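You operate a simulated robot arm through the tools that you are given. There is no shell and no other tool.

You run a simulated two-armed robot. Do the job below in one go: nothing can be reset, and whatever is moved stays where it is left.

## Task
Pick up the belt carton with the smallest size on its label from the top of the belt bench with one hand, pass it to the other hand and put it on the back of the air bench. Set down upright: belt carton.
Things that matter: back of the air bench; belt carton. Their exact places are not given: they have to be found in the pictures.

The check looks at the end state, three seconds after you hand in, the way a careful person would. Anything else that was tipped, shoved, dropped, spilled or broken makes it a failure.

## Robot
Two 7-joint arms with two-finger parallel grippers on one trunk, on a base that moves. Base frame: it is fixed to the floor where the robot stands at the start and does not move with it; the origin is under the middle of the robot, x ahead of it, y to its left, z up; the surface under the hand at the start is at about z = 0.86. Units: m, rad, N and s.
The left shoulder is at the start at [0.124, 0.171, 1.162], the right one opposite. With the tool pointing down near the work surface each hand reaches from about 0.44 to 0.92 m from the robot's upright axis, wherever it stands, measured 20 degrees to its own side. Places, roughly: back of the air bench (132x20 cm) [0.84, 1.38, 0.86]. Payload 4.4 kg a hand.
The tool frame of a hand sits at the grasp point between the pads (the TCP): z along the fingers, y along the line on which they close. The tips reach 0.023 m beyond it. The gripper opens to 0.094 m. The fingers are 0.038 m wide and 0.01 m thick; the gripper's body (0.054 by 0.096 m) begins 0.039 m behind the TCP.
Orientation is that of the tool frame in the base frame, as a unit quaternion [x, y, z, w]. With the fingers straight down and closing along the base's y, the tool's x points along the base's -x, its y along +y and its z along -z.

## Interface
- The arms move only by the tool nudge_tool. It takes "left_increments", "right_increments" or both (then of equal length, played together; a hand with none holds still); each is a list of rows, each a list of 7 numbers: the opening in per cent of the stroke, from 0 (shut) to 100 (fully open), then the shift along the base's x, y, z in units of 500 mm (1.0 is 500 mm), then the turn, a rotation vector about the base's x, y, z in units of 45 degrees (1.0 is 45 degrees). In form: [[grip, tx, ty, tz, rx, ry, rz], ...]. A call has 1 to 20 rows; each row is the pose to reach, as a shift and turn from the pose commanded when the call began. A call with a number of a shift or a turn outside -1 to 1 is refused whole. A row lasts 0.2 s, in which the tool goes at most 0.05 m and 0.15 rad; a call with a longer step from one row to the next is refused whole, and so is a gripper value outside its range. Where a pose cannot be reached the arm comes as near as it can. A force on the tool above 40 N (or 10 N above the force at the start of the call, whichever is more), or a blocked arm, ends the call early, and 0.2 s more pass. Each finger travels about 0.072 m/s and halts on what it meets, pressing with about 45 N; the grip force reading is that of the motor and also rises with nothing between the fingers. The clock runs only during rows and for 0.2 s after the last one: add rows that repeat a pose to give the fingers time. The reply holds the time, the measured pose of the TCP, the force on the tool along the base axes, the opening and the grip force, in the units named above and with some noise, with the torque about the TCP (base axes, N m) and any sound that the robot's microphone picked up.
- Cameras (640 x 400 px; columns grow to the right, rows downward): "scene" is now at [0.2385, -0.0103, 1.3035]; the picture's right is [-0.13, -0.99, 0.00], its down [-0.58, 0.08, -0.81] and it looks along [0.80, -0.11, -0.59] (base axes); focal length 214 px, centre (320, 200). "left" rides on the left gripper at [0.087, -0.016, -0.074] in its tool frame; the picture's right is [0.18, 0.98, 0.00], its down [-0.58, 0.11, -0.81] and it looks along [-0.79, 0.15, 0.59] (tool axes); focal length 243 px, centre (320, 200). "right" rides on the right gripper at [0.087, 0.016, -0.075] in its tool frame; the picture's right is [-0.18, 0.98, 0.00], its down [-0.58, -0.11, -0.81] and it looks along [-0.79, -0.15, 0.59] (tool axes); focal length 243 px, centre (320, 200).
- get_image(camera): a new picture of that camera. It takes no simulated time.
- raise_lower(by): moves the trunk up (or, below 0, down) by that many m; the arms and the scene camera ride with it, the base frame stays. It gives what a move gives, with no picture.
- drive_base(legs): drives the robot by 1 to 6 legs, each [ahead, left, turn to the left] in m, m and rad, along the robot's own axes; the way and the turn of a leg run together, so that a leg with both is an arc; at most 1.5 m and 3.142 rad a leg. The arms and the cameras ride along, it lands a little off, and it stops where it bumps. It gives what a move gives.
- pan_tilt(pan, tilt): turns the head with the scene camera to pan (to the left, within 1.396 rad either way) and tilt (down, from -0.506 to 1.204), counted from straight ahead of the robot (the tilt from the chest, where the trunk bows). It gives what a move gives.
- measure_at(camera, pixels): for up to 12 pixels [column, row] of the newest picture of that camera ("zoom" is the newest enlarged one), the place [x, y, z] in the base frame of the surface seen there, good to about 0.002 m. It takes no simulated time.
- enlarge(camera, box): a new picture of the part [left, top, right, bottom] of that camera's present view, enlarged. It takes no simulated time.
- job_done(): hands the job in; it is judged then, once.

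Open the grippers and draw the arms clear of the work before you hand the job in, unless the task says otherwise.

The tools are called by a JSON object that holds its "method" and its "body". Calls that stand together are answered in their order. nudge_tool: Moves the arms, as the interface text tells. Its arguments: {"type":"object","properties":{"left_increments":{"type":"array","items":{"type":"array","items":{"type":"number"}}},"right_increments":{"type":"array","items":{"type":"array","items":{"type":"number"}}}},"required":[]} The other tools are called the same way: raise_lower (by) moves the trunk up or down; drive_base (legs) drives the base; pan_tilt (pan, tilt) turns the head that bears the scene camera; get_image (camera) takes a picture; measure_at (camera, pixels) gives the place of the surface under pixels of a picture; enlarge (camera, box) takes an enlarged picture of a part of a camera's view; job_done () hands the job in.

At the start:

```text
t: 0.0
left_ee_pos: [0.6183, 0.1796, 1.1608]
left_orientation: [-0.001, 1.0, 0.0, 0.0]
left_wrist_force: [0.3, 0.0, -0.6]
left_wrist_torque: [0.02, 0.01, 0.02]
left_grip_width: 0.0943
left_gripper_force: 0.0
right_ee_pos: [0.4371, -0.3002, 1.1578]
right_orientation: [0.001, 1.0, 0.0, -0.001]
right_wrist_force: [0.0, -0.4, 0.4]
right_wrist_torque: [0.0, 0.02, -0.02]
right_grip_width: 0.0938
right_gripper_force: 0.1
trunk travel left (down, up): [-0.175, 0.213]
robot x, y, heading: [-0.0022, -0.0025, 0.002]
head pan, tilt (commanded): [-0.133, 0.627]
```

scene: 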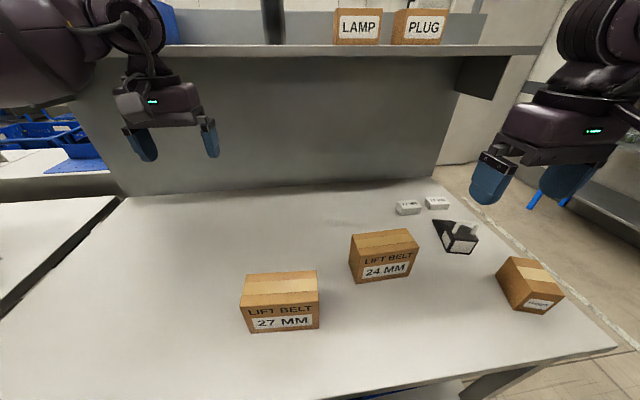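
right: 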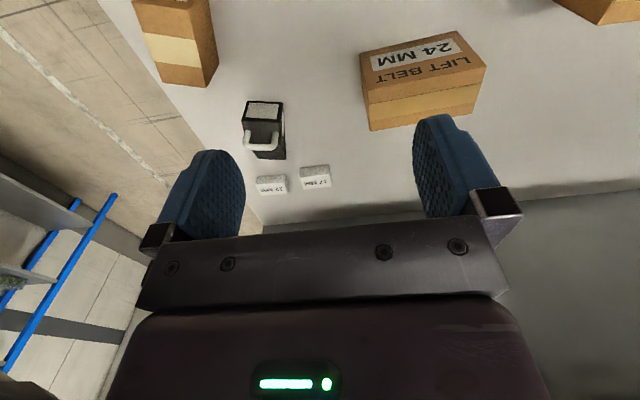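
left: 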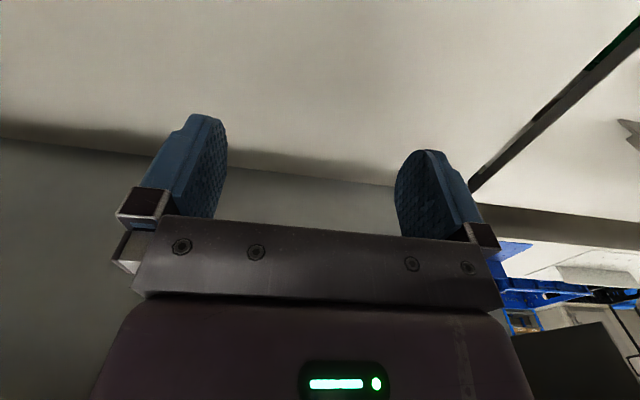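

The scene shows cartons "LIFT BELT 27 MM" at (282,302), "24 MM" at (384,256) and a third at (530,285) with its label not legible. I enlarge the third and the others to read the labels.

{"method": "enlarge", "body": {"camera": "scene", "box": [480, 240, 580, 330]}}

{"method": "enlarge", "body": {"camera": "right", "box": [120, 0, 640, 220]}}

{"method": "enlarge", "body": {"camera": "scene", "box": [220, 190, 480, 350]}}

```text
4.44 times, centred on (530, 285) of scene
```

zoom: 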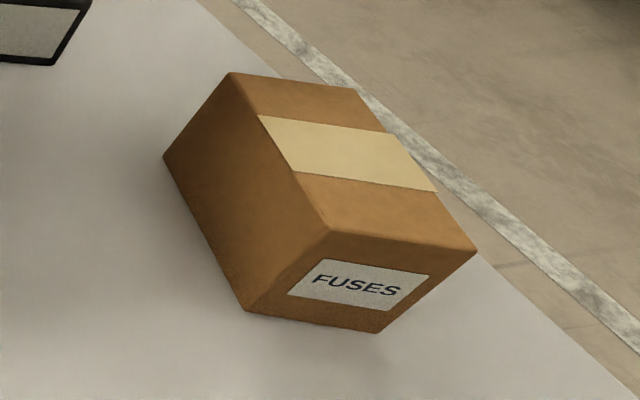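

```text
1.23 times, centred on (380, 110) of right
```

zoom: 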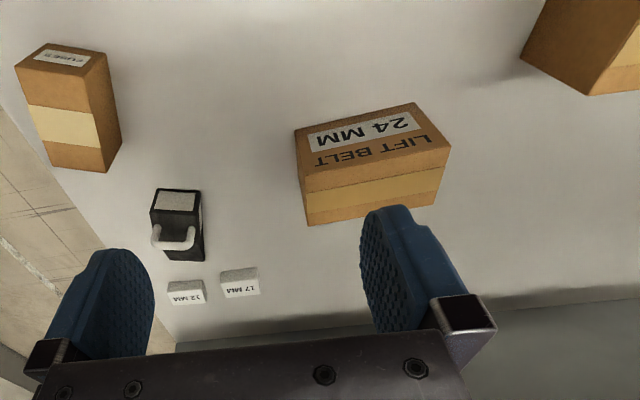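

```text
2.46 times, centred on (350, 270) of scene
```

zoom: 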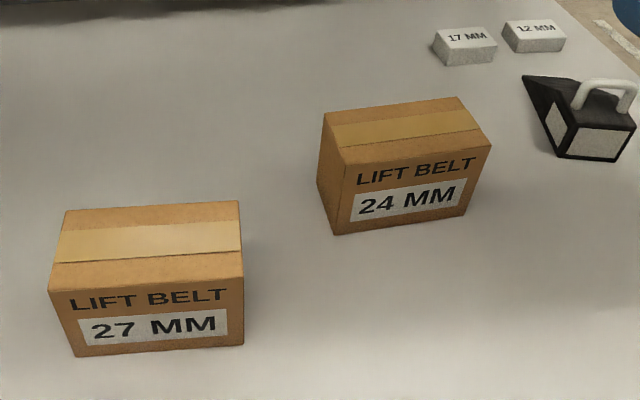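

The third carton reads FUSES, so it is not a belt carton; among belt cartons I see 27 MM and 24 MM. I look around with the head for other belt cartons and the bench signs.

{"method": "pan_tilt", "body": {"pan": 0.6, "tilt": 0.5}}

{"method": "get_image", "body": {"camera": "scene"}}

{"method": "pan_tilt", "body": {"pan": 1.2, "tilt": 0.4}}

{"method": "get_image", "body": {"camera": "scene"}}

{"method": "pan_tilt", "body": {"pan": 0.0, "tilt": 0.1}}

{"method": "get_image", "body": {"camera": "scene"}}

{"method": "pan_tilt", "body": {"pan": 0.0, "tilt": 0.9}}

{"method": "get_image", "body": {"camera": "scene"}}

{"method": "pan_tilt", "body": {"pan": -0.8, "tilt": 0.6}}

{"method": "get_image", "body": {"camera": "scene"}}

```text
t: 1.1
left_ee_pos: [0.6175, 0.1785, 1.1608]
left_orientation: [-0.001, 1.0, 0.0, 0.0]
left_wrist_force: [0.4, 0.0, 0.2]
left_wrist_torque: [0.0, 0.02, -0.02]
left_grip_width: 0.094
left_gripper_force: 0.1
right_ee_pos: [0.4366, -0.3005, 1.1581]
right_orientation: [0.0, 1.0, 0.001, -0.001]
right_wrist_force: [-0.3, 0.0, -0.4]
right_wrist_torque: [-0.02, 0.02, 0.0]
right_grip_width: 0.0939
right_gripper_force: 0.0
trunk travel left (down, up): [-0.175, 0.213]
robot x, y, heading: [-0.003, 0.0037, 0.001]
head pan, tilt (commanded): [0.6, 0.499]
```

```text
taken
```

scene: 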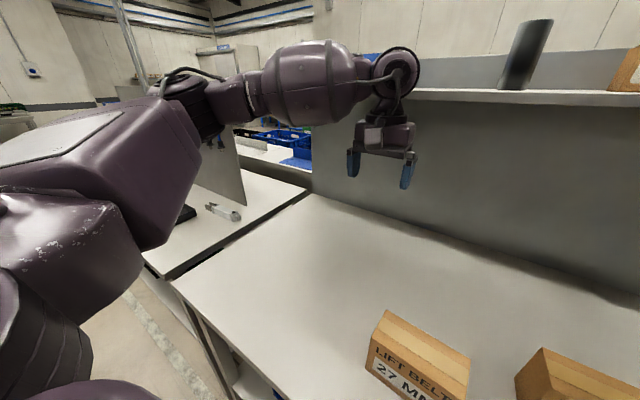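

```text
t: 2.1
left_ee_pos: [0.6169, 0.1792, 1.1607]
left_orientation: [-0.001, 1.0, 0.0, -0.001]
left_wrist_force: [-0.3, 0.8, 0.1]
left_wrist_torque: [0.0, 0.01, 0.01]
left_grip_width: 0.0939
left_gripper_force: 0.1
right_ee_pos: [0.4376, -0.2996, 1.1595]
right_orientation: [0.0, 1.0, 0.0, -0.001]
right_wrist_force: [0.4, -0.5, -0.5]
right_wrist_torque: [0.0, 0.0, 0.01]
right_grip_width: 0.0939
right_gripper_force: 0.1
trunk travel left (down, up): [-0.175, 0.213]
robot x, y, heading: [-0.0022, -0.0021, -0.001]
head pan, tilt (commanded): [1.201, 0.4]
```

```text
taken
```

scene: 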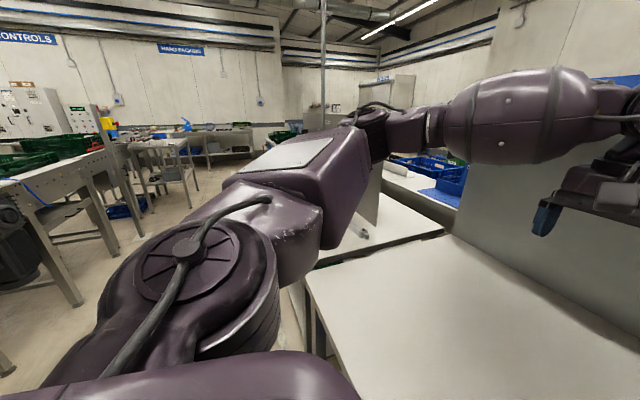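

```text
t: 3.5
left_ee_pos: [0.6171, 0.1802, 1.1606]
left_orientation: [-0.001, 1.0, 0.0, 0.0]
left_wrist_force: [0.3, -0.2, 0.6]
left_wrist_torque: [-0.01, -0.01, -0.01]
left_grip_width: 0.094
left_gripper_force: 0.0
right_ee_pos: [0.4358, -0.3005, 1.1579]
right_orientation: [0.0, 1.0, 0.0, 0.0]
right_wrist_force: [-0.7, 0.9, -0.5]
right_wrist_torque: [0.02, 0.03, 0.03]
right_grip_width: 0.094
right_gripper_force: 0.0
trunk travel left (down, up): [-0.175, 0.213]
robot x, y, heading: [-0.001, 0.0004, -0.003]
head pan, tilt (commanded): [0.0, 0.099]
```

```text
taken
```

scene: 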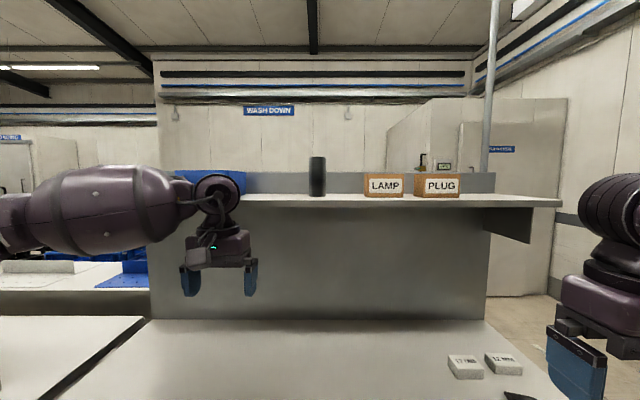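

```text
t: 4.6
left_ee_pos: [0.6174, 0.1796, 1.1602]
left_orientation: [-0.001, 1.0, -0.001, 0.0]
left_wrist_force: [0.2, 0.0, -0.6]
left_wrist_torque: [0.01, 0.0, -0.01]
left_grip_width: 0.0939
left_gripper_force: 0.1
right_ee_pos: [0.4375, -0.3001, 1.1586]
right_orientation: [0.001, 1.0, 0.0, -0.002]
right_wrist_force: [1.1, 0.1, 0.2]
right_wrist_torque: [0.05, 0.0, 0.02]
right_grip_width: 0.0937
right_gripper_force: 0.1
trunk travel left (down, up): [-0.175, 0.213]
robot x, y, heading: [0.0039, 0.0002, 0.0]
head pan, tilt (commanded): [0.0, 0.901]
```

```text
taken
```

scene: 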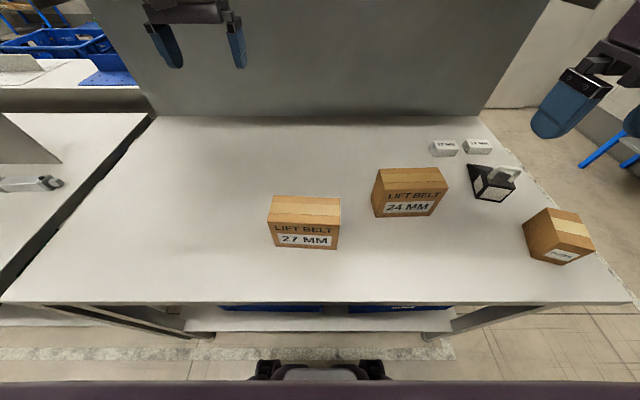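

```text
t: 5.8
left_ee_pos: [0.6191, 0.1791, 1.1607]
left_orientation: [-0.001, 1.0, 0.0, 0.001]
left_wrist_force: [-1.1, 0.9, -0.4]
left_wrist_torque: [-0.01, 0.0, 0.02]
left_grip_width: 0.0938
left_gripper_force: 0.1
right_ee_pos: [0.4375, -0.2998, 1.1593]
right_orientation: [-0.001, 1.0, 0.0, -0.001]
right_wrist_force: [-1.7, -0.4, 0.3]
right_wrist_torque: [0.03, 0.0, -0.03]
right_grip_width: 0.0939
right_gripper_force: 0.0
trunk travel left (down, up): [-0.175, 0.213]
robot x, y, heading: [0.0029, -0.0049, -0.001]
head pan, tilt (commanded): [-0.799, 0.6]
```

```text
taken
```

scene: 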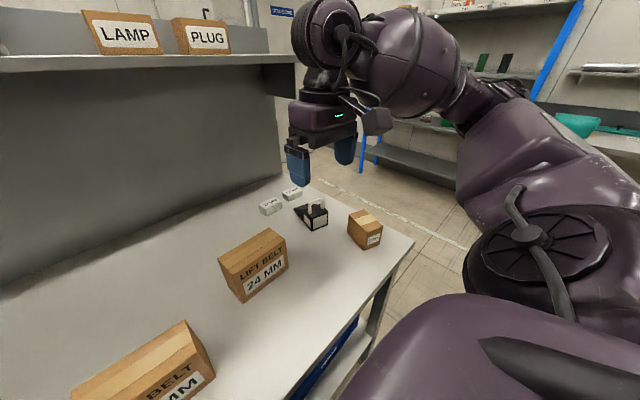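

The only belt cartons on the bench are 27 MM and 24 MM, so 24 MM is the target. I turn the head back to the carton and measure it.

{"method": "pan_tilt", "body": {"pan": -0.2, "tilt": 0.8}}

{"method": "enlarge", "body": {"camera": "scene", "box": [220, 130, 540, 330]}}

```text
t: 6.8
left_ee_pos: [0.6187, 0.1803, 1.1598]
left_orientation: [-0.001, 1.0, 0.0, 0.0]
left_wrist_force: [-0.7, -0.1, -0.4]
left_wrist_torque: [-0.04, 0.02, -0.01]
left_grip_width: 0.094
left_gripper_force: 0.0
right_ee_pos: [0.4366, -0.2992, 1.158]
right_orientation: [0.0, 1.0, 0.0, -0.001]
right_wrist_force: [-0.1, -1.0, 0.3]
right_wrist_torque: [-0.02, 0.0, -0.01]
right_grip_width: 0.094
right_gripper_force: 0.1
trunk travel left (down, up): [-0.175, 0.213]
robot x, y, heading: [-0.0018, -0.0013, -0.002]
head pan, tilt (commanded): [-0.201, 0.799]
```

```text
2.00 times, centred on (380, 230) of scene
```

zoom: 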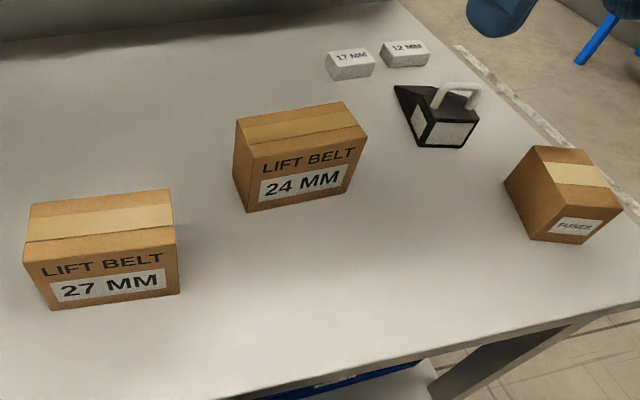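

The 24 MM carton's top corners are at zoom pixels (236,119), (344,102), (366,137), (243,156); I measure those plus the base corners and bench.

{"method": "measure_at", "body": {"camera": "zoom", "pixels": [[239, 121], [342, 105], [362, 137], [245, 153], [250, 208], [350, 188], [236, 178], [300, 128], [170, 120], [303, 240], [405, 140], [30, 305]]}}

{"method": "measure_at", "body": {"camera": "zoom", "pixels": [[420, 145], [398, 88], [176, 240], [172, 192], [178, 290], [30, 205], [27, 260], [465, 150], [480, 92], [510, 185], [300, 178], [355, 160]]}}

```text
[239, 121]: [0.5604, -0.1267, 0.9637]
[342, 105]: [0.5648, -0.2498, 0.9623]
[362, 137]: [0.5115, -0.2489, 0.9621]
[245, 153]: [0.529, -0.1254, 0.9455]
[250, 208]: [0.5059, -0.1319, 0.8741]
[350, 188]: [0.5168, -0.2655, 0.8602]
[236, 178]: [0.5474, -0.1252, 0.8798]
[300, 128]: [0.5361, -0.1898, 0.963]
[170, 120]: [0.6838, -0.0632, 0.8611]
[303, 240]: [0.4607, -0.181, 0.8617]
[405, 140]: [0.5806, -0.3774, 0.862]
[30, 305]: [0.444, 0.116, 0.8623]
```

```text
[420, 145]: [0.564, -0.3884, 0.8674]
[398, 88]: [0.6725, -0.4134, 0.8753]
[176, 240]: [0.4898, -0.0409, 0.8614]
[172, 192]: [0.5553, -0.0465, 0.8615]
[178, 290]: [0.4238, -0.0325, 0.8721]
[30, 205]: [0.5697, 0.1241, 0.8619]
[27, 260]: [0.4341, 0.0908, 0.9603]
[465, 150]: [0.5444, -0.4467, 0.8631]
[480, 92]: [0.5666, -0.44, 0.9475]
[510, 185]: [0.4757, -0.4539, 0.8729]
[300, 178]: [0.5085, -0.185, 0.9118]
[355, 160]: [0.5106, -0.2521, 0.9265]
```

Carton is about 0.125 m long along y, ~0.06 m deep, 0.10 m tall. I zoom in tighter to get its yaw and exact edges.

{"method": "enlarge", "body": {"camera": "scene", "box": [320, 170, 416, 242]}}

```text
5.56 times, centred on (368, 206) of scene
```

zoom: 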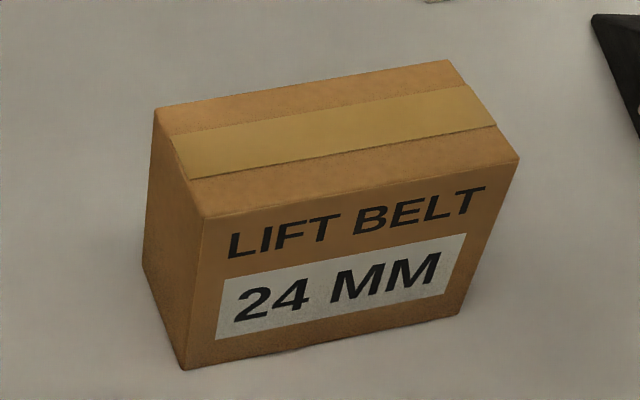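

The zoom shows the top face corners at about (156,110), (447,62), (518,158), (205,216). I measure points just inside those edges and along the front and left faces.

{"method": "measure_at", "body": {"camera": "zoom", "pixels": [[163, 112], [440, 66], [508, 156], [210, 210], [300, 90], [360, 183], [215, 230], [210, 355], [455, 305], [500, 180], [165, 180], [185, 330]]}}

{"method": "measure_at", "body": {"camera": "zoom", "pixels": [[340, 265], [190, 230], [195, 300], [152, 260], [490, 130], [470, 100], [180, 160], [100, 300], [560, 250], [330, 380], [250, 50], [170, 150]]}}

```text
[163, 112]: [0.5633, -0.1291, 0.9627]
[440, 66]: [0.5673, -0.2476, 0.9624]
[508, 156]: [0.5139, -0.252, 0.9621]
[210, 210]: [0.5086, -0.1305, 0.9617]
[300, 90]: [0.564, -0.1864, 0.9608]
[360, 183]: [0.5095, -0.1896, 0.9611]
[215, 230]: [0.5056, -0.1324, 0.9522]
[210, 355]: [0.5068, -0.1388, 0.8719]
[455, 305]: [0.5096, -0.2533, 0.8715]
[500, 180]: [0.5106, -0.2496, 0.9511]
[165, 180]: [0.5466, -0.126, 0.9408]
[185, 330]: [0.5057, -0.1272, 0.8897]
```

```text
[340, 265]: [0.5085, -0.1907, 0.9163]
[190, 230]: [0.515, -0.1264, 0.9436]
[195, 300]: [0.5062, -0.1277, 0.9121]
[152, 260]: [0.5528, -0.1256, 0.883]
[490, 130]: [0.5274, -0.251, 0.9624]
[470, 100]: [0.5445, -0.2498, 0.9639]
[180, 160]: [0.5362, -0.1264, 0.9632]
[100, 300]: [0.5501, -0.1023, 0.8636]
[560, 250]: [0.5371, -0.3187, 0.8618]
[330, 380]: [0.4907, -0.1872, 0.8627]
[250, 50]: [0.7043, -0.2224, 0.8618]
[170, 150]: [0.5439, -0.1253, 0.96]
```

The carton's front face is x≈0.508, back ≈0.567, y from -0.126 to -0.254, z 0.862–0.963, with a yaw of about +2°. Now I look at the air bench on the left to plan the drive.

{"method": "pan_tilt", "body": {"pan": 0.75, "tilt": 0.55}}

{"method": "enlarge", "body": {"camera": "scene", "box": [180, 60, 500, 260]}}

{"method": "get_image", "body": {"camera": "scene"}}

```text
t: 8.0
left_ee_pos: [0.6179, 0.1792, 1.1611]
left_orientation: [-0.001, 1.0, 0.0, 0.0]
left_wrist_force: [0.0, -0.3, -1.1]
left_wrist_torque: [-0.01, -0.05, -0.02]
left_grip_width: 0.0938
left_gripper_force: 0.2
right_ee_pos: [0.437, -0.3001, 1.1581]
right_orientation: [-0.001, 1.0, 0.0, -0.001]
right_wrist_force: [0.2, 0.4, 0.1]
right_wrist_torque: [-0.02, -0.03, -0.01]
right_grip_width: 0.0939
right_gripper_force: 0.1
trunk travel left (down, up): [-0.175, 0.213]
robot x, y, heading: [0.001, 0.0011, -0.001]
head pan, tilt (commanded): [0.75, 0.55]
```

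```text
2.00 times, centred on (340, 160) of scene
```

zoom: 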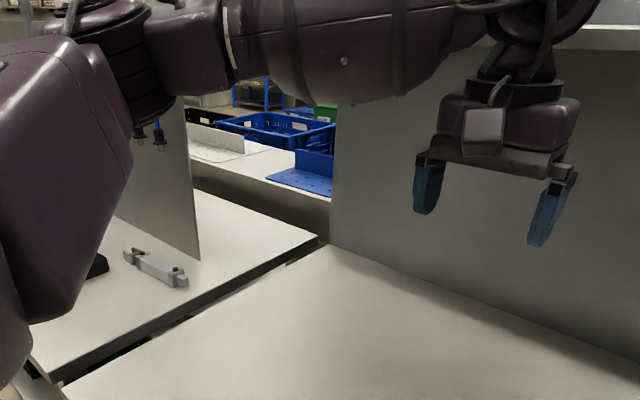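

```text
taken
```

scene: 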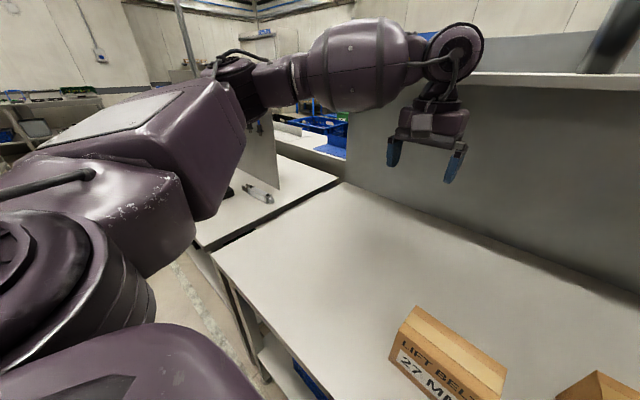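

I measure the bench edges, the upright plate and the tool on the air bench, and the back lip, in the last full scene picture.

{"method": "measure_at", "body": {"camera": "scene", "pixels": [[343, 180], [300, 170], [333, 180], [280, 186], [276, 140], [257, 192], [270, 199], [213, 258], [205, 240], [228, 192], [340, 163], [265, 165]]}}

{"method": "measure_at", "body": {"camera": "zoom", "pixels": [[195, 255], [130, 200], [188, 130], [180, 100], [310, 238], [300, 225], [250, 210], [220, 175], [290, 215], [30, 340], [100, 268], [160, 138]]}}

```text
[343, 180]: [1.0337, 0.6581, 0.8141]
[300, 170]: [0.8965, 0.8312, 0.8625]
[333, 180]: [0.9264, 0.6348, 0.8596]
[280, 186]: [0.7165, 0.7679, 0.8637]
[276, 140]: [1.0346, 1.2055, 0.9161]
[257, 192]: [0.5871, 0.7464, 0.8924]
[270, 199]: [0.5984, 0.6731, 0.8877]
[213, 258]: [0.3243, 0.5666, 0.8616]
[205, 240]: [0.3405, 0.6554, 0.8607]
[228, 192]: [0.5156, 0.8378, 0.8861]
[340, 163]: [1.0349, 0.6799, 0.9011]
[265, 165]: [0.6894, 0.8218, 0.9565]
```

```text
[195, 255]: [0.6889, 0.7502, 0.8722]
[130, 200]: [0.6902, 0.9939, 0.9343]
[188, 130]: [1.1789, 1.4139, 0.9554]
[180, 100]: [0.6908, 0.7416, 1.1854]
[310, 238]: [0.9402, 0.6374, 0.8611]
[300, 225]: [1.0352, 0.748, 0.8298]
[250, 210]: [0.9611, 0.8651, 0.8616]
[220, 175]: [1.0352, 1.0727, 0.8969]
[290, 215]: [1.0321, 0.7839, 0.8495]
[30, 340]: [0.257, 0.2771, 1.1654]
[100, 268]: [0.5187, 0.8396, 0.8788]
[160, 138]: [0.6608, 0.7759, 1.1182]
```

An upright panel stands on the air bench at x≈0.69 from y≈0.75 leftward, up past z≈1.18, with tools hanging on its front; the back strip lies behind it. I draw the left hand back to mirror the right one so I can see and drive safely.

{"method": "nudge_tool", "body": {"left_increments": [[100, -0.06, 0.04, 0, 0, 0, 0], [100, -0.12, 0.08, 0, 0, 0, 0], [100, -0.18, 0.12, 0, 0, 0, 0], [100, -0.24, 0.16, 0, 0, 0, 0], [100, -0.3, 0.2, 0, 0, 0, 0], [100, -0.36, 0.24, 0, 0, 0, 0], [100, -0.36, 0.24, 0, 0, 0, 0]]}}

{"method": "get_image", "body": {"camera": "scene"}}

{"method": "get_image", "body": {"camera": "left"}}

```text
t: 9.6
left_ee_pos: [0.4383, 0.3001, 1.1592]
left_orientation: [0.0, 1.0, 0.0, -0.001]
left_wrist_force: [0.9, 0.5, -0.2]
left_wrist_torque: [-0.02, 0.03, 0.02]
left_grip_width: 0.0943
left_gripper_force: 0.1
right_ee_pos: [0.4381, -0.3009, 1.1582]
right_orientation: [0.0, 1.0, -0.001, -0.001]
right_wrist_force: [0.1, -0.2, 0.0]
right_wrist_torque: [-0.01, 0.02, 0.0]
right_grip_width: 0.0941
right_gripper_force: 0.1
trunk travel left (down, up): [-0.175, 0.213]
robot x, y, heading: [-0.0015, -0.0024, -0.002]
head pan, tilt (commanded): [0.75, 0.55]
```

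```text
taken
```

scene: 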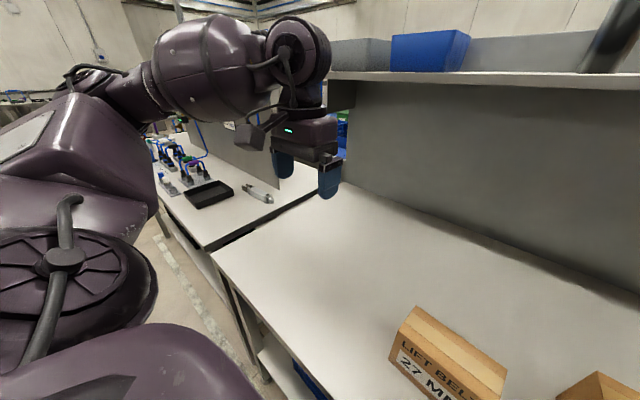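

```text
taken
```

left: 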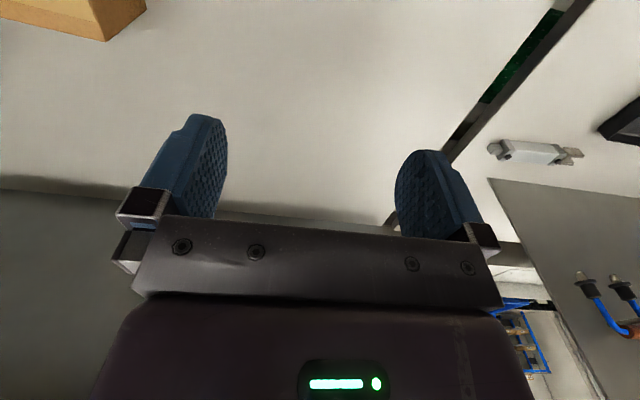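

The left hand is clear. I raise the trunk to look over the panel at the air bench's back strip.

{"method": "raise_lower", "body": {"by": 0.2}}

{"method": "pan_tilt", "body": {"pan": 0.95, "tilt": 0.45}}

{"method": "get_image", "body": {"camera": "scene"}}

```text
t: 11.8
left_ee_pos: [0.4378, 0.3, 1.3598]
left_orientation: [-0.001, 1.0, 0.0, 0.0]
left_wrist_force: [0.3, 0.0, 0.5]
left_wrist_torque: [-0.02, -0.02, -0.01]
left_grip_width: 0.0939
left_gripper_force: 0.0
right_ee_pos: [0.4368, -0.2992, 1.358]
right_orientation: [-0.001, 1.0, -0.001, -0.001]
right_wrist_force: [0.3, -0.5, 0.3]
right_wrist_torque: [0.0, -0.02, -0.03]
right_grip_width: 0.0939
right_gripper_force: 0.1
trunk travel left (down, up): [-0.375, 0.013]
robot x, y, heading: [-0.0021, -0.0, -0.0]
head pan, tilt (commanded): [0.75, 0.55]
```

```text
t: 12.5
left_ee_pos: [0.438, 0.3001, 1.3612]
left_orientation: [-0.001, 1.0, 0.0, 0.0]
left_wrist_force: [0.4, 0.6, -0.3]
left_wrist_torque: [0.01, 0.02, 0.0]
left_grip_width: 0.0941
left_gripper_force: 0.1
right_ee_pos: [0.4348, -0.2995, 1.3592]
right_orientation: [0.0, 1.0, 0.0, 0.0]
right_wrist_force: [0.7, -0.2, 0.3]
right_wrist_torque: [0.0, 0.0, -0.03]
right_grip_width: 0.0938
right_gripper_force: 0.0
trunk travel left (down, up): [-0.375, 0.013]
robot x, y, heading: [-0.0033, 0.0019, -0.0]
head pan, tilt (commanded): [0.949, 0.45]
```

```text
taken
```

scene: 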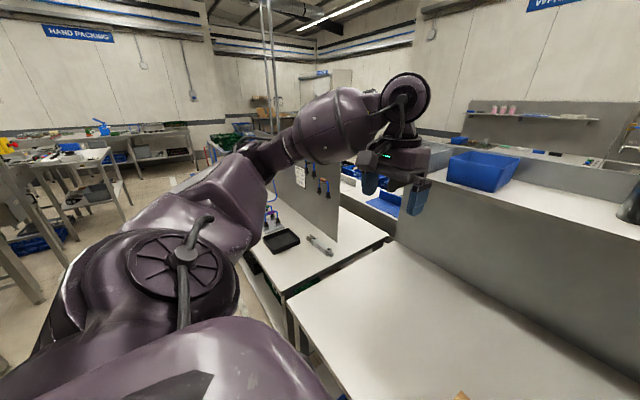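

The arm still blocks the view of the back strip. Arms are at x≈0.44, clear of the panel at x≈0.69, so I drive 0.6 m to the left to view it from the front.

{"method": "drive_base", "body": {"legs": [[0, 0.6, 0]]}}

{"method": "pan_tilt", "body": {"pan": 0.35, "tilt": 0.55}}

{"method": "get_image", "body": {"camera": "scene"}}

{"method": "get_image", "body": {"camera": "left"}}

```text
t: 18.3
left_ee_pos: [0.438, 0.9116, 1.3619]
left_orientation: [0.0, 1.0, 0.0, 0.0]
left_wrist_force: [0.5, -0.3, 0.2]
left_wrist_torque: [-0.01, 0.02, 0.0]
left_grip_width: 0.0937
left_gripper_force: 0.0
right_ee_pos: [0.4355, 0.3119, 1.3584]
right_orientation: [0.001, 1.0, 0.0, -0.001]
right_wrist_force: [-0.7, 0.6, 0.1]
right_wrist_torque: [0.0, 0.02, 0.01]
right_grip_width: 0.0941
right_gripper_force: 0.0
trunk travel left (down, up): [-0.375, 0.013]
robot x, y, heading: [0.0013, 0.614, -0.005]
head pan, tilt (commanded): [0.949, 0.45]
```

```text
t: 19.3
left_ee_pos: [0.4391, 0.9122, 1.362]
left_orientation: [0.0, 1.0, 0.0, 0.0]
left_wrist_force: [-0.4, 0.6, -0.7]
left_wrist_torque: [-0.01, 0.01, 0.03]
left_grip_width: 0.0939
left_gripper_force: 0.0
right_ee_pos: [0.436, 0.3115, 1.3588]
right_orientation: [0.001, 1.0, 0.0, -0.001]
right_wrist_force: [-0.4, -0.5, -0.1]
right_wrist_torque: [0.04, 0.02, 0.03]
right_grip_width: 0.0939
right_gripper_force: 0.0
trunk travel left (down, up): [-0.375, 0.013]
robot x, y, heading: [0.0049, 0.6155, -0.003]
head pan, tilt (commanded): [0.351, 0.55]
```

```text
taken
```

scene: 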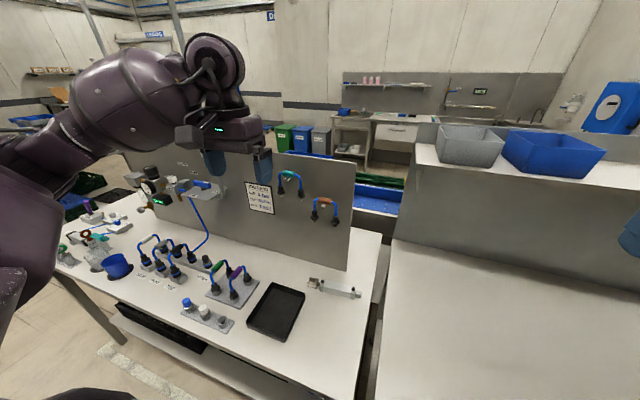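

```text
taken
```

left: 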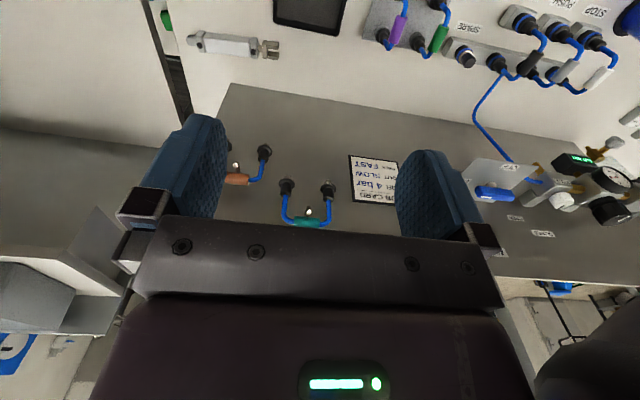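

The air bench panel carries hoses and gauges in front; the strip behind it is what I need. I measure the panel's edges and top, the belt bench's shelf and what lies behind the panel.

{"method": "measure_at", "body": {"camera": "scene", "pixels": [[352, 165], [346, 262], [290, 158], [128, 155], [135, 185], [370, 240], [345, 290], [415, 150], [390, 240], [438, 160], [320, 225], [375, 180]]}}

{"method": "enlarge", "body": {"camera": "scene", "box": [260, 130, 460, 255]}}

```text
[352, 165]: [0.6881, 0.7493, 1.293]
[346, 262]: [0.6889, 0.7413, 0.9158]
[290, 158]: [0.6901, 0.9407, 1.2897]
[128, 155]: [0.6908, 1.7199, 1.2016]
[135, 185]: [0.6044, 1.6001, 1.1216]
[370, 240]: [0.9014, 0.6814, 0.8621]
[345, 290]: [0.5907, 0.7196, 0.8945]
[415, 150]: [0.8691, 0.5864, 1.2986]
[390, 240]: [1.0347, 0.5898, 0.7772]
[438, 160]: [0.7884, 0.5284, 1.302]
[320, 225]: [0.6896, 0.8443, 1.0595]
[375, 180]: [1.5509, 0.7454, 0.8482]
```

```text
3.20 times, centred on (360, 192) of scene
```

zoom: 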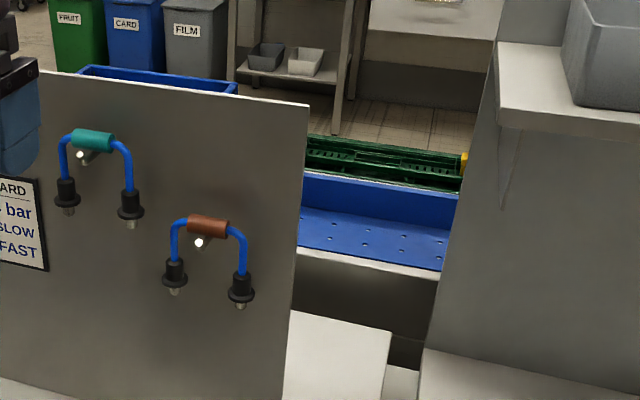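

The panel spans from y≈0.745 to beyond 1.72 at x≈0.69, up to z≈1.30, so the best access is around its right end, with the right hand reaching in diagonally. I look at the belt bench shelf's left end, and down at the bench's front edge and the robot's base for clearance.

{"method": "pan_tilt", "body": {"pan": -0.1, "tilt": 0.4}}

{"method": "get_image", "body": {"camera": "scene"}}

{"method": "measure_at", "body": {"camera": "scene", "pixels": [[250, 130], [240, 150], [300, 150], [330, 220], [230, 200], [225, 260], [300, 180], [350, 300], [240, 110], [280, 125], [215, 330], [200, 260]]}}

{"method": "pan_tilt", "body": {"pan": 0.0, "tilt": 1.2}}

{"method": "get_image", "body": {"camera": "scene"}}

```text
t: 20.2
left_ee_pos: [0.4383, 0.9122, 1.3618]
left_orientation: [0.0, 1.0, 0.0, -0.001]
left_wrist_force: [0.4, 0.0, 0.1]
left_wrist_torque: [-0.06, 0.01, -0.03]
left_grip_width: 0.094
left_gripper_force: 0.0
right_ee_pos: [0.4374, 0.3114, 1.3587]
right_orientation: [0.001, 1.0, 0.001, -0.001]
right_wrist_force: [-0.7, 0.8, -0.1]
right_wrist_torque: [0.01, 0.04, 0.01]
right_grip_width: 0.0942
right_gripper_force: 0.1
trunk travel left (down, up): [-0.375, 0.013]
robot x, y, heading: [0.0032, 0.6162, -0.004]
head pan, tilt (commanded): [-0.099, 0.4]
```

```text
taken
```

scene: 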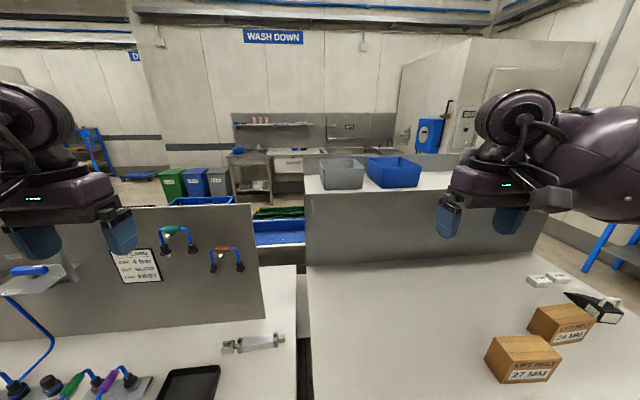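

```text
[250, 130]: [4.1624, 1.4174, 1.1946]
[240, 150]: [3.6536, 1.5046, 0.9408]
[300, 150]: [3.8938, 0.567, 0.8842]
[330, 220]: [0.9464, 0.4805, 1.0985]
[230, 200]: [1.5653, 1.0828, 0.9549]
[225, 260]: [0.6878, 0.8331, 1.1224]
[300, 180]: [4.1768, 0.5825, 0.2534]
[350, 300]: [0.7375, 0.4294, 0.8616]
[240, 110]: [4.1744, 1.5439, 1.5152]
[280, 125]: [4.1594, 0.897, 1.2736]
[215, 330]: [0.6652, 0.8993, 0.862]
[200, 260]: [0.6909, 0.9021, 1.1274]
```

```text
t: 21.4
left_ee_pos: [0.439, 0.9109, 1.3618]
left_orientation: [0.0, 1.0, 0.0, 0.001]
left_wrist_force: [-0.4, 0.5, 0.0]
left_wrist_torque: [0.01, -0.01, 0.0]
left_grip_width: 0.0938
left_gripper_force: 0.1
right_ee_pos: [0.4379, 0.3113, 1.3576]
right_orientation: [0.001, 1.0, 0.0, 0.0]
right_wrist_force: [-0.9, -0.4, -0.2]
right_wrist_torque: [0.02, 0.04, 0.0]
right_grip_width: 0.0941
right_gripper_force: 0.1
trunk travel left (down, up): [-0.375, 0.013]
robot x, y, heading: [-0.0001, 0.6119, -0.003]
head pan, tilt (commanded): [0.0, 1.201]
```

```text
taken
```

scene: 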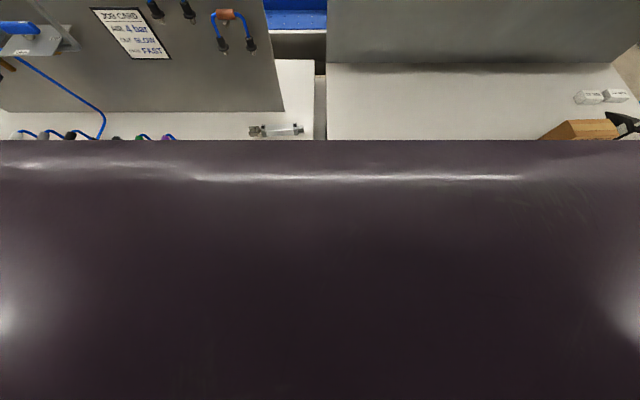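

The belt bench's back wall is at x≈0.946. I take the forward view again to measure the shelf's front edge and left end.

{"method": "pan_tilt", "body": {"pan": 0.0, "tilt": 0.6}}

{"method": "get_image", "body": {"camera": "scene"}}

```text
t: 22.4
left_ee_pos: [0.4384, 0.9109, 1.3617]
left_orientation: [-0.001, 1.0, -0.001, 0.0]
left_wrist_force: [0.4, -0.1, 0.0]
left_wrist_torque: [-0.02, 0.01, 0.0]
left_grip_width: 0.0941
left_gripper_force: 0.0
right_ee_pos: [0.4362, 0.3106, 1.3574]
right_orientation: [0.0, 1.0, 0.0, 0.0]
right_wrist_force: [0.2, -0.8, 0.2]
right_wrist_torque: [-0.01, 0.01, 0.0]
right_grip_width: 0.0939
right_gripper_force: 0.1
trunk travel left (down, up): [-0.375, 0.013]
robot x, y, heading: [0.0028, 0.6122, -0.004]
head pan, tilt (commanded): [0.0, 0.6]
```

```text
taken
```

scene: 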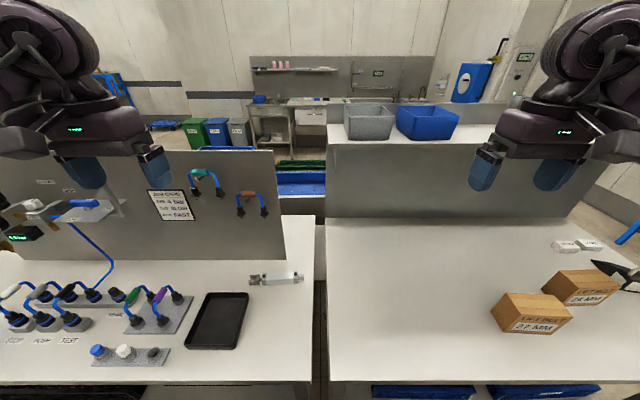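

I measure the shelf's edge pixels near (330,148), (450,140), the air bench back edge near (320,218), right edge (308,340), and the front edges.

{"method": "measure_at", "body": {"camera": "scene", "pixels": [[332, 137], [335, 127], [400, 137], [332, 160], [322, 220], [312, 225], [309, 340], [305, 375], [331, 340], [335, 376], [330, 222], [295, 212]]}}

{"method": "measure_at", "body": {"camera": "scene", "pixels": [[340, 210], [270, 155], [282, 255], [260, 279], [262, 210], [122, 200], [110, 170], [200, 190], [85, 215], [60, 330], [220, 320], [200, 383]]}}

```text
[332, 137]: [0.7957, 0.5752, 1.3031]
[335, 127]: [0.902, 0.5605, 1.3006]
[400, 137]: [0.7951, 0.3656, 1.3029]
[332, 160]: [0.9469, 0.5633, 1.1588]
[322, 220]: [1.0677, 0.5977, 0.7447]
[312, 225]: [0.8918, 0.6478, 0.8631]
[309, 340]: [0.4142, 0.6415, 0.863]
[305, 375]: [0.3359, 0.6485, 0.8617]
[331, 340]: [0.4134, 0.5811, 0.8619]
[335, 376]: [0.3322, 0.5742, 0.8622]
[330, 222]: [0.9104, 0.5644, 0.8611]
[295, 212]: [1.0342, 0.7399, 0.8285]
```

```text
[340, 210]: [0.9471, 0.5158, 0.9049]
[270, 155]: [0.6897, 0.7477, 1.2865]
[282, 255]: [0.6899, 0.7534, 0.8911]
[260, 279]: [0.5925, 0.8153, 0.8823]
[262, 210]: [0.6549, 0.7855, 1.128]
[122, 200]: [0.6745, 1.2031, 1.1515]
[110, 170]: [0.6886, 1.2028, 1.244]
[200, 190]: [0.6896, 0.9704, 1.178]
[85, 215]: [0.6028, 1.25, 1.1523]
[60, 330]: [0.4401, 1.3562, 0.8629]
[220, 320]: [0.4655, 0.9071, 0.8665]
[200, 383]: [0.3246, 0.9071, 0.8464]
```

Shelf edge is about x 0.76–0.80 at z 1.30 with its left end at y≈0.58, so a low approach through the gap at the panel's right end works. Plan: the left hand picks, the right hand takes over, then places from the right end; I drive back to y≈-0.2 for the pick.

{"method": "drive_base", "body": {"legs": [[0, -0.8, 0]]}}

{"method": "raise_lower", "body": {"by": -0.2}}

{"method": "pan_tilt", "body": {"pan": 0.05, "tilt": 0.75}}

{"method": "get_image", "body": {"camera": "scene"}}

```text
t: 29.6
left_ee_pos: [0.4379, 0.1322, 1.362]
left_orientation: [-0.001, 1.0, 0.0, 0.0]
left_wrist_force: [-0.2, 0.1, 0.8]
left_wrist_torque: [0.03, -0.02, 0.02]
left_grip_width: 0.0938
left_gripper_force: 0.1
right_ee_pos: [0.4377, -0.4677, 1.3592]
right_orientation: [-0.001, 1.0, -0.001, 0.001]
right_wrist_force: [-0.1, 0.7, 0.0]
right_wrist_torque: [-0.04, 0.0, -0.01]
right_grip_width: 0.094
right_gripper_force: 0.1
trunk travel left (down, up): [-0.375, 0.013]
robot x, y, heading: [0.0029, -0.1671, 0.006]
head pan, tilt (commanded): [0.0, 0.6]
```

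```text
t: 31.8
left_ee_pos: [0.435, 0.1323, 1.162]
left_orientation: [-0.001, 1.0, 0.001, 0.0]
left_wrist_force: [0.3, -0.2, -0.2]
left_wrist_torque: [0.0, -0.02, 0.01]
left_grip_width: 0.094
left_gripper_force: 0.1
right_ee_pos: [0.4375, -0.4677, 1.1584]
right_orientation: [-0.001, 1.0, -0.001, 0.001]
right_wrist_force: [-0.9, -0.4, -0.3]
right_wrist_torque: [-0.01, 0.02, 0.0]
right_grip_width: 0.094
right_gripper_force: 0.0
trunk travel left (down, up): [-0.175, 0.213]
robot x, y, heading: [0.0028, -0.1681, 0.003]
head pan, tilt (commanded): [0.0, 0.6]
```

```text
t: 32.5
left_ee_pos: [0.4374, 0.1331, 1.1612]
left_orientation: [-0.001, 1.0, 0.0, -0.001]
left_wrist_force: [-0.9, 0.2, -0.2]
left_wrist_torque: [0.04, 0.01, 0.01]
left_grip_width: 0.0939
left_gripper_force: 0.1
right_ee_pos: [0.4378, -0.4669, 1.1596]
right_orientation: [-0.001, 1.0, 0.0, -0.001]
right_wrist_force: [-0.3, 0.3, 0.0]
right_wrist_torque: [-0.02, -0.02, 0.01]
right_grip_width: 0.0939
right_gripper_force: 0.1
trunk travel left (down, up): [-0.175, 0.213]
robot x, y, heading: [-0.0002, -0.169, 0.001]
head pan, tilt (commanded): [0.051, 0.75]
```

```text
taken
```

scene: 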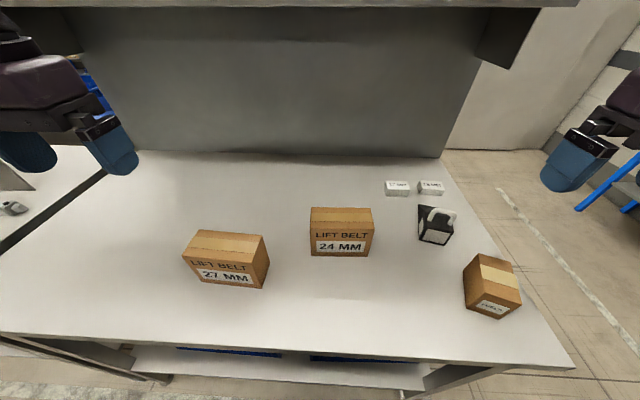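

The 24 MM carton is now straight ahead at (342,232). I zoom in to re-measure its edges from here.

{"method": "enlarge", "body": {"camera": "scene", "box": [290, 190, 394, 268]}}

```text
5.13 times, centred on (342, 229) of scene
```

zoom: 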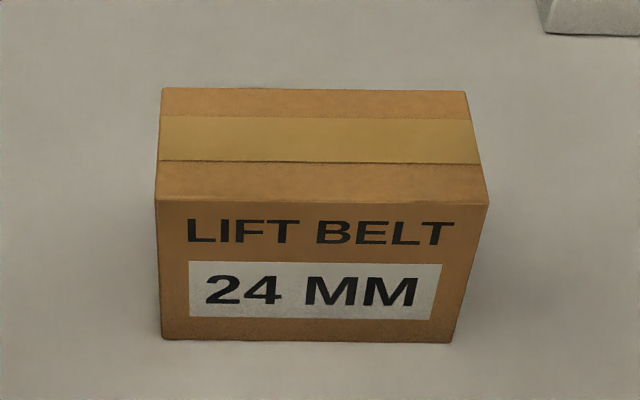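

The carton's top runs between (162,90)–(466,93) at the back and (156,198)–(487,203) at the front. I measure points just inside these edges.

{"method": "measure_at", "body": {"camera": "zoom", "pixels": [[168, 94], [315, 94], [460, 97], [162, 192], [320, 195], [480, 197], [166, 215], [475, 215], [168, 330], [445, 335], [320, 240], [320, 330]]}}

```text
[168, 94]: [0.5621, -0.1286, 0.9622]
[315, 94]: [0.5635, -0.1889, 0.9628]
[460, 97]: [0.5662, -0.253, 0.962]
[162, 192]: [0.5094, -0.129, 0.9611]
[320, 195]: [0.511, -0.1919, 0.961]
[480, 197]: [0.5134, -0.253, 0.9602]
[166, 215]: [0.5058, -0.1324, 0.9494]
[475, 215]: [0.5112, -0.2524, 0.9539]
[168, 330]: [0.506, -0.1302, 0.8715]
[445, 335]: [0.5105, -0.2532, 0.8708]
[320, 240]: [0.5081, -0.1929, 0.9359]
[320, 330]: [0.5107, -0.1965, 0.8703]
```

Carton centre ≈(0.537,-0.191), yaw ≈+0.036 rad, 0.13 × 0.058 × 0.101 m. I start moving the left hand above its left part while turning it clockwise so that its fingers close along x (first half).

{"method": "nudge_tool", "body": {"left_increments": [[100, 0.016, -0.04, 0, 0, 0, -0.163], [100, 0.033, -0.08, 0, 0, 0, -0.326], [100, 0.05, -0.12, 0, 0, 0, -0.489], [100, 0.066, -0.16, 0, 0, 0, -0.652], [100, 0.083, -0.2, 0, 0, 0, -0.815], [100, 0.1, -0.24, 0, 0, 0, -0.978], [100, 0.1, -0.24, 0, 0, 0, -0.978]]}}

{"method": "nudge_tool", "body": {"left_increments": [[100, 0.016, -0.05, 0, 0, 0, -0.163], [100, 0.033, -0.1, 0, 0, 0, -0.326], [100, 0.05, -0.16, 0, 0, 0, -0.489], [100, 0.066, -0.22, 0, 0, 0, -0.652], [100, 0.083, -0.27, 0, 0, 0, -0.815], [100, 0.096, -0.323, 0, 0, 0, -0.978], [100, 0.096, -0.323, 0, 0, 0, -0.978]]}}

{"method": "get_image", "body": {"camera": "scene"}}

{"method": "get_image", "body": {"camera": "left"}}

```text
t: 34.1
left_ee_pos: [0.4874, 0.0134, 1.1634]
left_orientation: [0.374, 0.928, 0.0, 0.0]
left_wrist_force: [0.3, 0.2, 0.4]
left_wrist_torque: [-0.03, 0.01, -0.03]
left_grip_width: 0.0938
left_gripper_force: 0.0
right_ee_pos: [0.4369, -0.4669, 1.1595]
right_orientation: [-0.001, 1.0, 0.0, 0.001]
right_wrist_force: [-0.3, -0.4, -0.7]
right_wrist_torque: [-0.02, -0.02, 0.04]
right_grip_width: 0.0942
right_gripper_force: 0.1
trunk travel left (down, up): [-0.175, 0.213]
robot x, y, heading: [-0.0, -0.1712, -0.0]
head pan, tilt (commanded): [0.051, 0.75]
```

```text
t: 35.7
left_ee_pos: [0.5202, -0.1528, 1.1621]
left_orientation: [0.693, 0.721, 0.0, 0.0]
left_wrist_force: [0.1, 0.2, 0.3]
left_wrist_torque: [-0.04, -0.03, -0.01]
left_grip_width: 0.0939
left_gripper_force: 0.0
left hand out of reach, approached as far as the arm can: row 6, 7
right_ee_pos: [0.4385, -0.4666, 1.159]
right_orientation: [0.0, 1.0, 0.0, -0.001]
right_wrist_force: [1.0, 0.4, 0.2]
right_wrist_torque: [0.03, 0.02, 0.0]
right_grip_width: 0.0937
right_gripper_force: 0.1
trunk travel left (down, up): [-0.175, 0.213]
robot x, y, heading: [-0.0014, -0.1673, 0.001]
head pan, tilt (commanded): [0.051, 0.75]
```

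```text
taken
```

scene: 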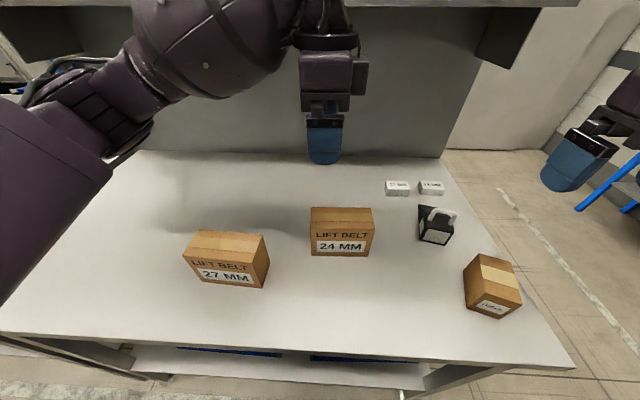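

```text
taken
```

left: 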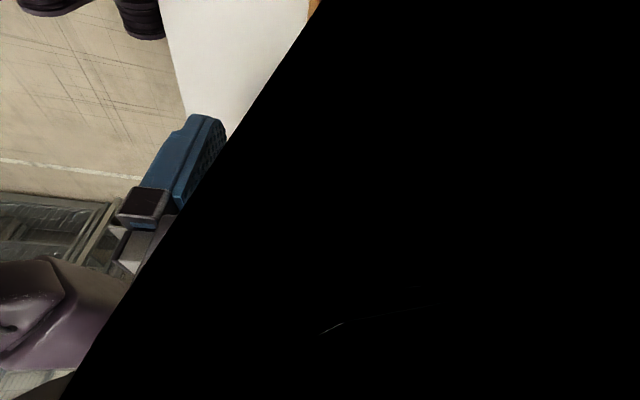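

The left hand's yaw came out right but the pose is at the edge of its reach (x 0.520 instead of 0.536). I'll pick with the base turned to the right about 25° instead, so I first draw the left hand back and unwind its yaw.

{"method": "nudge_tool", "body": {"left_increments": [[100, -0.02, 0.06, 0, 0, 0, 0.11], [100, -0.04, 0.12, 0, 0, 0, 0.22], [100, -0.06, 0.18, 0, 0, 0, 0.33], [100, -0.08, 0.24, 0, 0, 0, 0.44], [100, -0.1, 0.3, 0, 0, 0, 0.556], [100, -0.1, 0.3, 0, 0, 0, 0.556]]}}

{"method": "drive_base", "body": {"legs": [[-0.12, 0, 0], [0, 0.1, -0.436], [0.09, 0.04, 0]]}}

{"method": "pan_tilt", "body": {"pan": 0.15, "tilt": 0.75}}

{"method": "get_image", "body": {"camera": "scene"}}

```text
t: 37.1
left_ee_pos: [0.4692, -0.0049, 1.1627]
left_orientation: [0.521, 0.854, -0.001, -0.001]
left_wrist_force: [0.1, 0.8, 0.3]
left_wrist_torque: [0.0, 0.02, 0.01]
left_grip_width: 0.0941
left_gripper_force: 0.1
right_ee_pos: [0.4387, -0.4684, 1.1574]
right_orientation: [-0.001, 1.0, 0.0, -0.001]
right_wrist_force: [0.3, -0.5, 0.1]
right_wrist_torque: [0.04, 0.03, -0.03]
right_grip_width: 0.0938
right_gripper_force: 0.0
trunk travel left (down, up): [-0.175, 0.213]
robot x, y, heading: [-0.001, -0.1681, 0.002]
head pan, tilt (commanded): [0.051, 0.75]
```

```text
t: 40.3
left_ee_pos: [0.4645, -0.123, 1.1634]
left_orientation: [0.691, 0.723, 0.001, -0.002]
left_wrist_force: [0.2, 0.7, -0.1]
left_wrist_torque: [0.0, -0.05, 0.0]
left_grip_width: 0.0941
left_gripper_force: 0.1
right_ee_pos: [0.2428, -0.5283, 1.1587]
right_orientation: [0.213, 0.977, 0.002, -0.001]
right_wrist_force: [-0.5, 0.4, -0.4]
right_wrist_torque: [0.0, -0.06, 0.0]
right_grip_width: 0.0939
right_gripper_force: 0.1
trunk travel left (down, up): [-0.175, 0.213]
robot x, y, heading: [-0.0285, -0.0736, -0.433]
head pan, tilt (commanded): [0.051, 0.75]
stopped in leg 3: the robot was blocked; the commanded pose is now the measured one
```

```text
t: 41.0
left_ee_pos: [0.4666, -0.1213, 1.1618]
left_orientation: [0.691, 0.723, -0.001, -0.002]
left_wrist_force: [0.7, 1.2, -0.2]
left_wrist_torque: [0.03, -0.01, 0.0]
left_grip_width: 0.0942
left_gripper_force: 0.1
right_ee_pos: [0.2434, -0.5292, 1.1583]
right_orientation: [0.213, 0.977, 0.001, -0.001]
right_wrist_force: [-0.1, 0.1, -0.6]
right_wrist_torque: [-0.01, 0.0, -0.02]
right_grip_width: 0.0942
right_gripper_force: 0.0
trunk travel left (down, up): [-0.175, 0.213]
robot x, y, heading: [-0.0289, -0.0718, -0.426]
head pan, tilt (commanded): [0.15, 0.75]
```

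```text
taken
```

scene: 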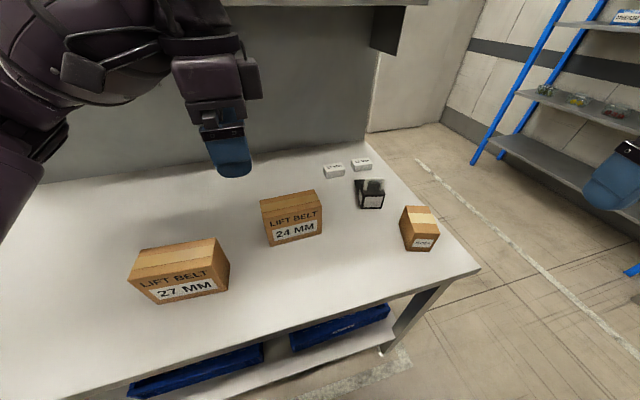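

The base touched the bench when coming forward; it stands at (-0.029,-0.072), heading -0.43. I back off 1 cm and re-measure the carton in case anything shifted.

{"method": "drive_base", "body": {"legs": [[-0.012, 0, 0]]}}

{"method": "enlarge", "body": {"camera": "scene", "box": [240, 170, 344, 248]}}

{"method": "get_image", "body": {"camera": "left"}}

```text
t: 41.8
left_ee_pos: [0.4555, -0.1178, 1.1618]
left_orientation: [0.691, 0.723, 0.0, -0.002]
left_wrist_force: [0.0, 0.7, 0.4]
left_wrist_torque: [-0.02, 0.0, -0.01]
left_grip_width: 0.094
left_gripper_force: 0.1
right_ee_pos: [0.2336, -0.5234, 1.1576]
right_orientation: [0.212, 0.977, 0.002, -0.001]
right_wrist_force: [0.1, 0.7, -0.1]
right_wrist_torque: [0.02, -0.01, 0.0]
right_grip_width: 0.0939
right_gripper_force: 0.0
trunk travel left (down, up): [-0.175, 0.213]
robot x, y, heading: [-0.0344, -0.0697, -0.429]
head pan, tilt (commanded): [0.15, 0.75]
```

```text
5.13 times, centred on (292, 209) of scene
```

zoom: 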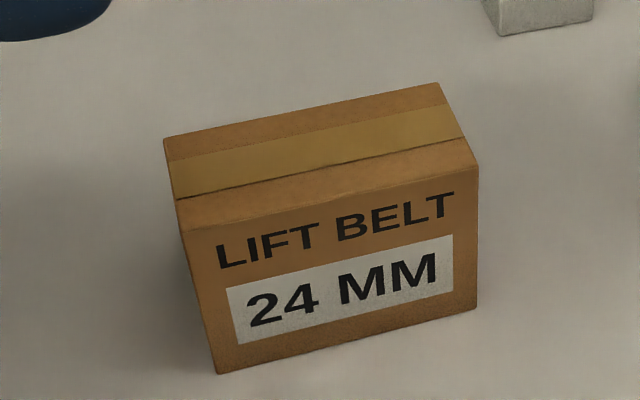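

```text
taken
```

left: 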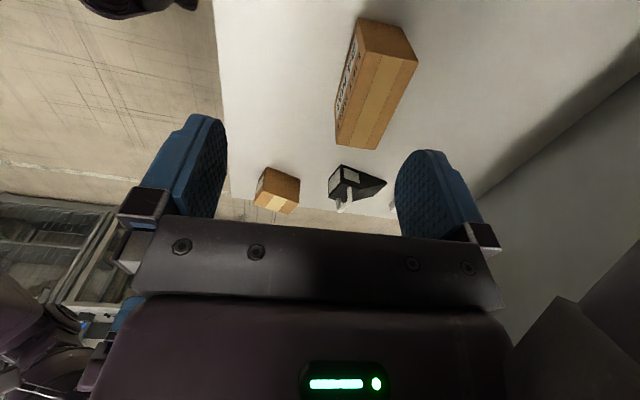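

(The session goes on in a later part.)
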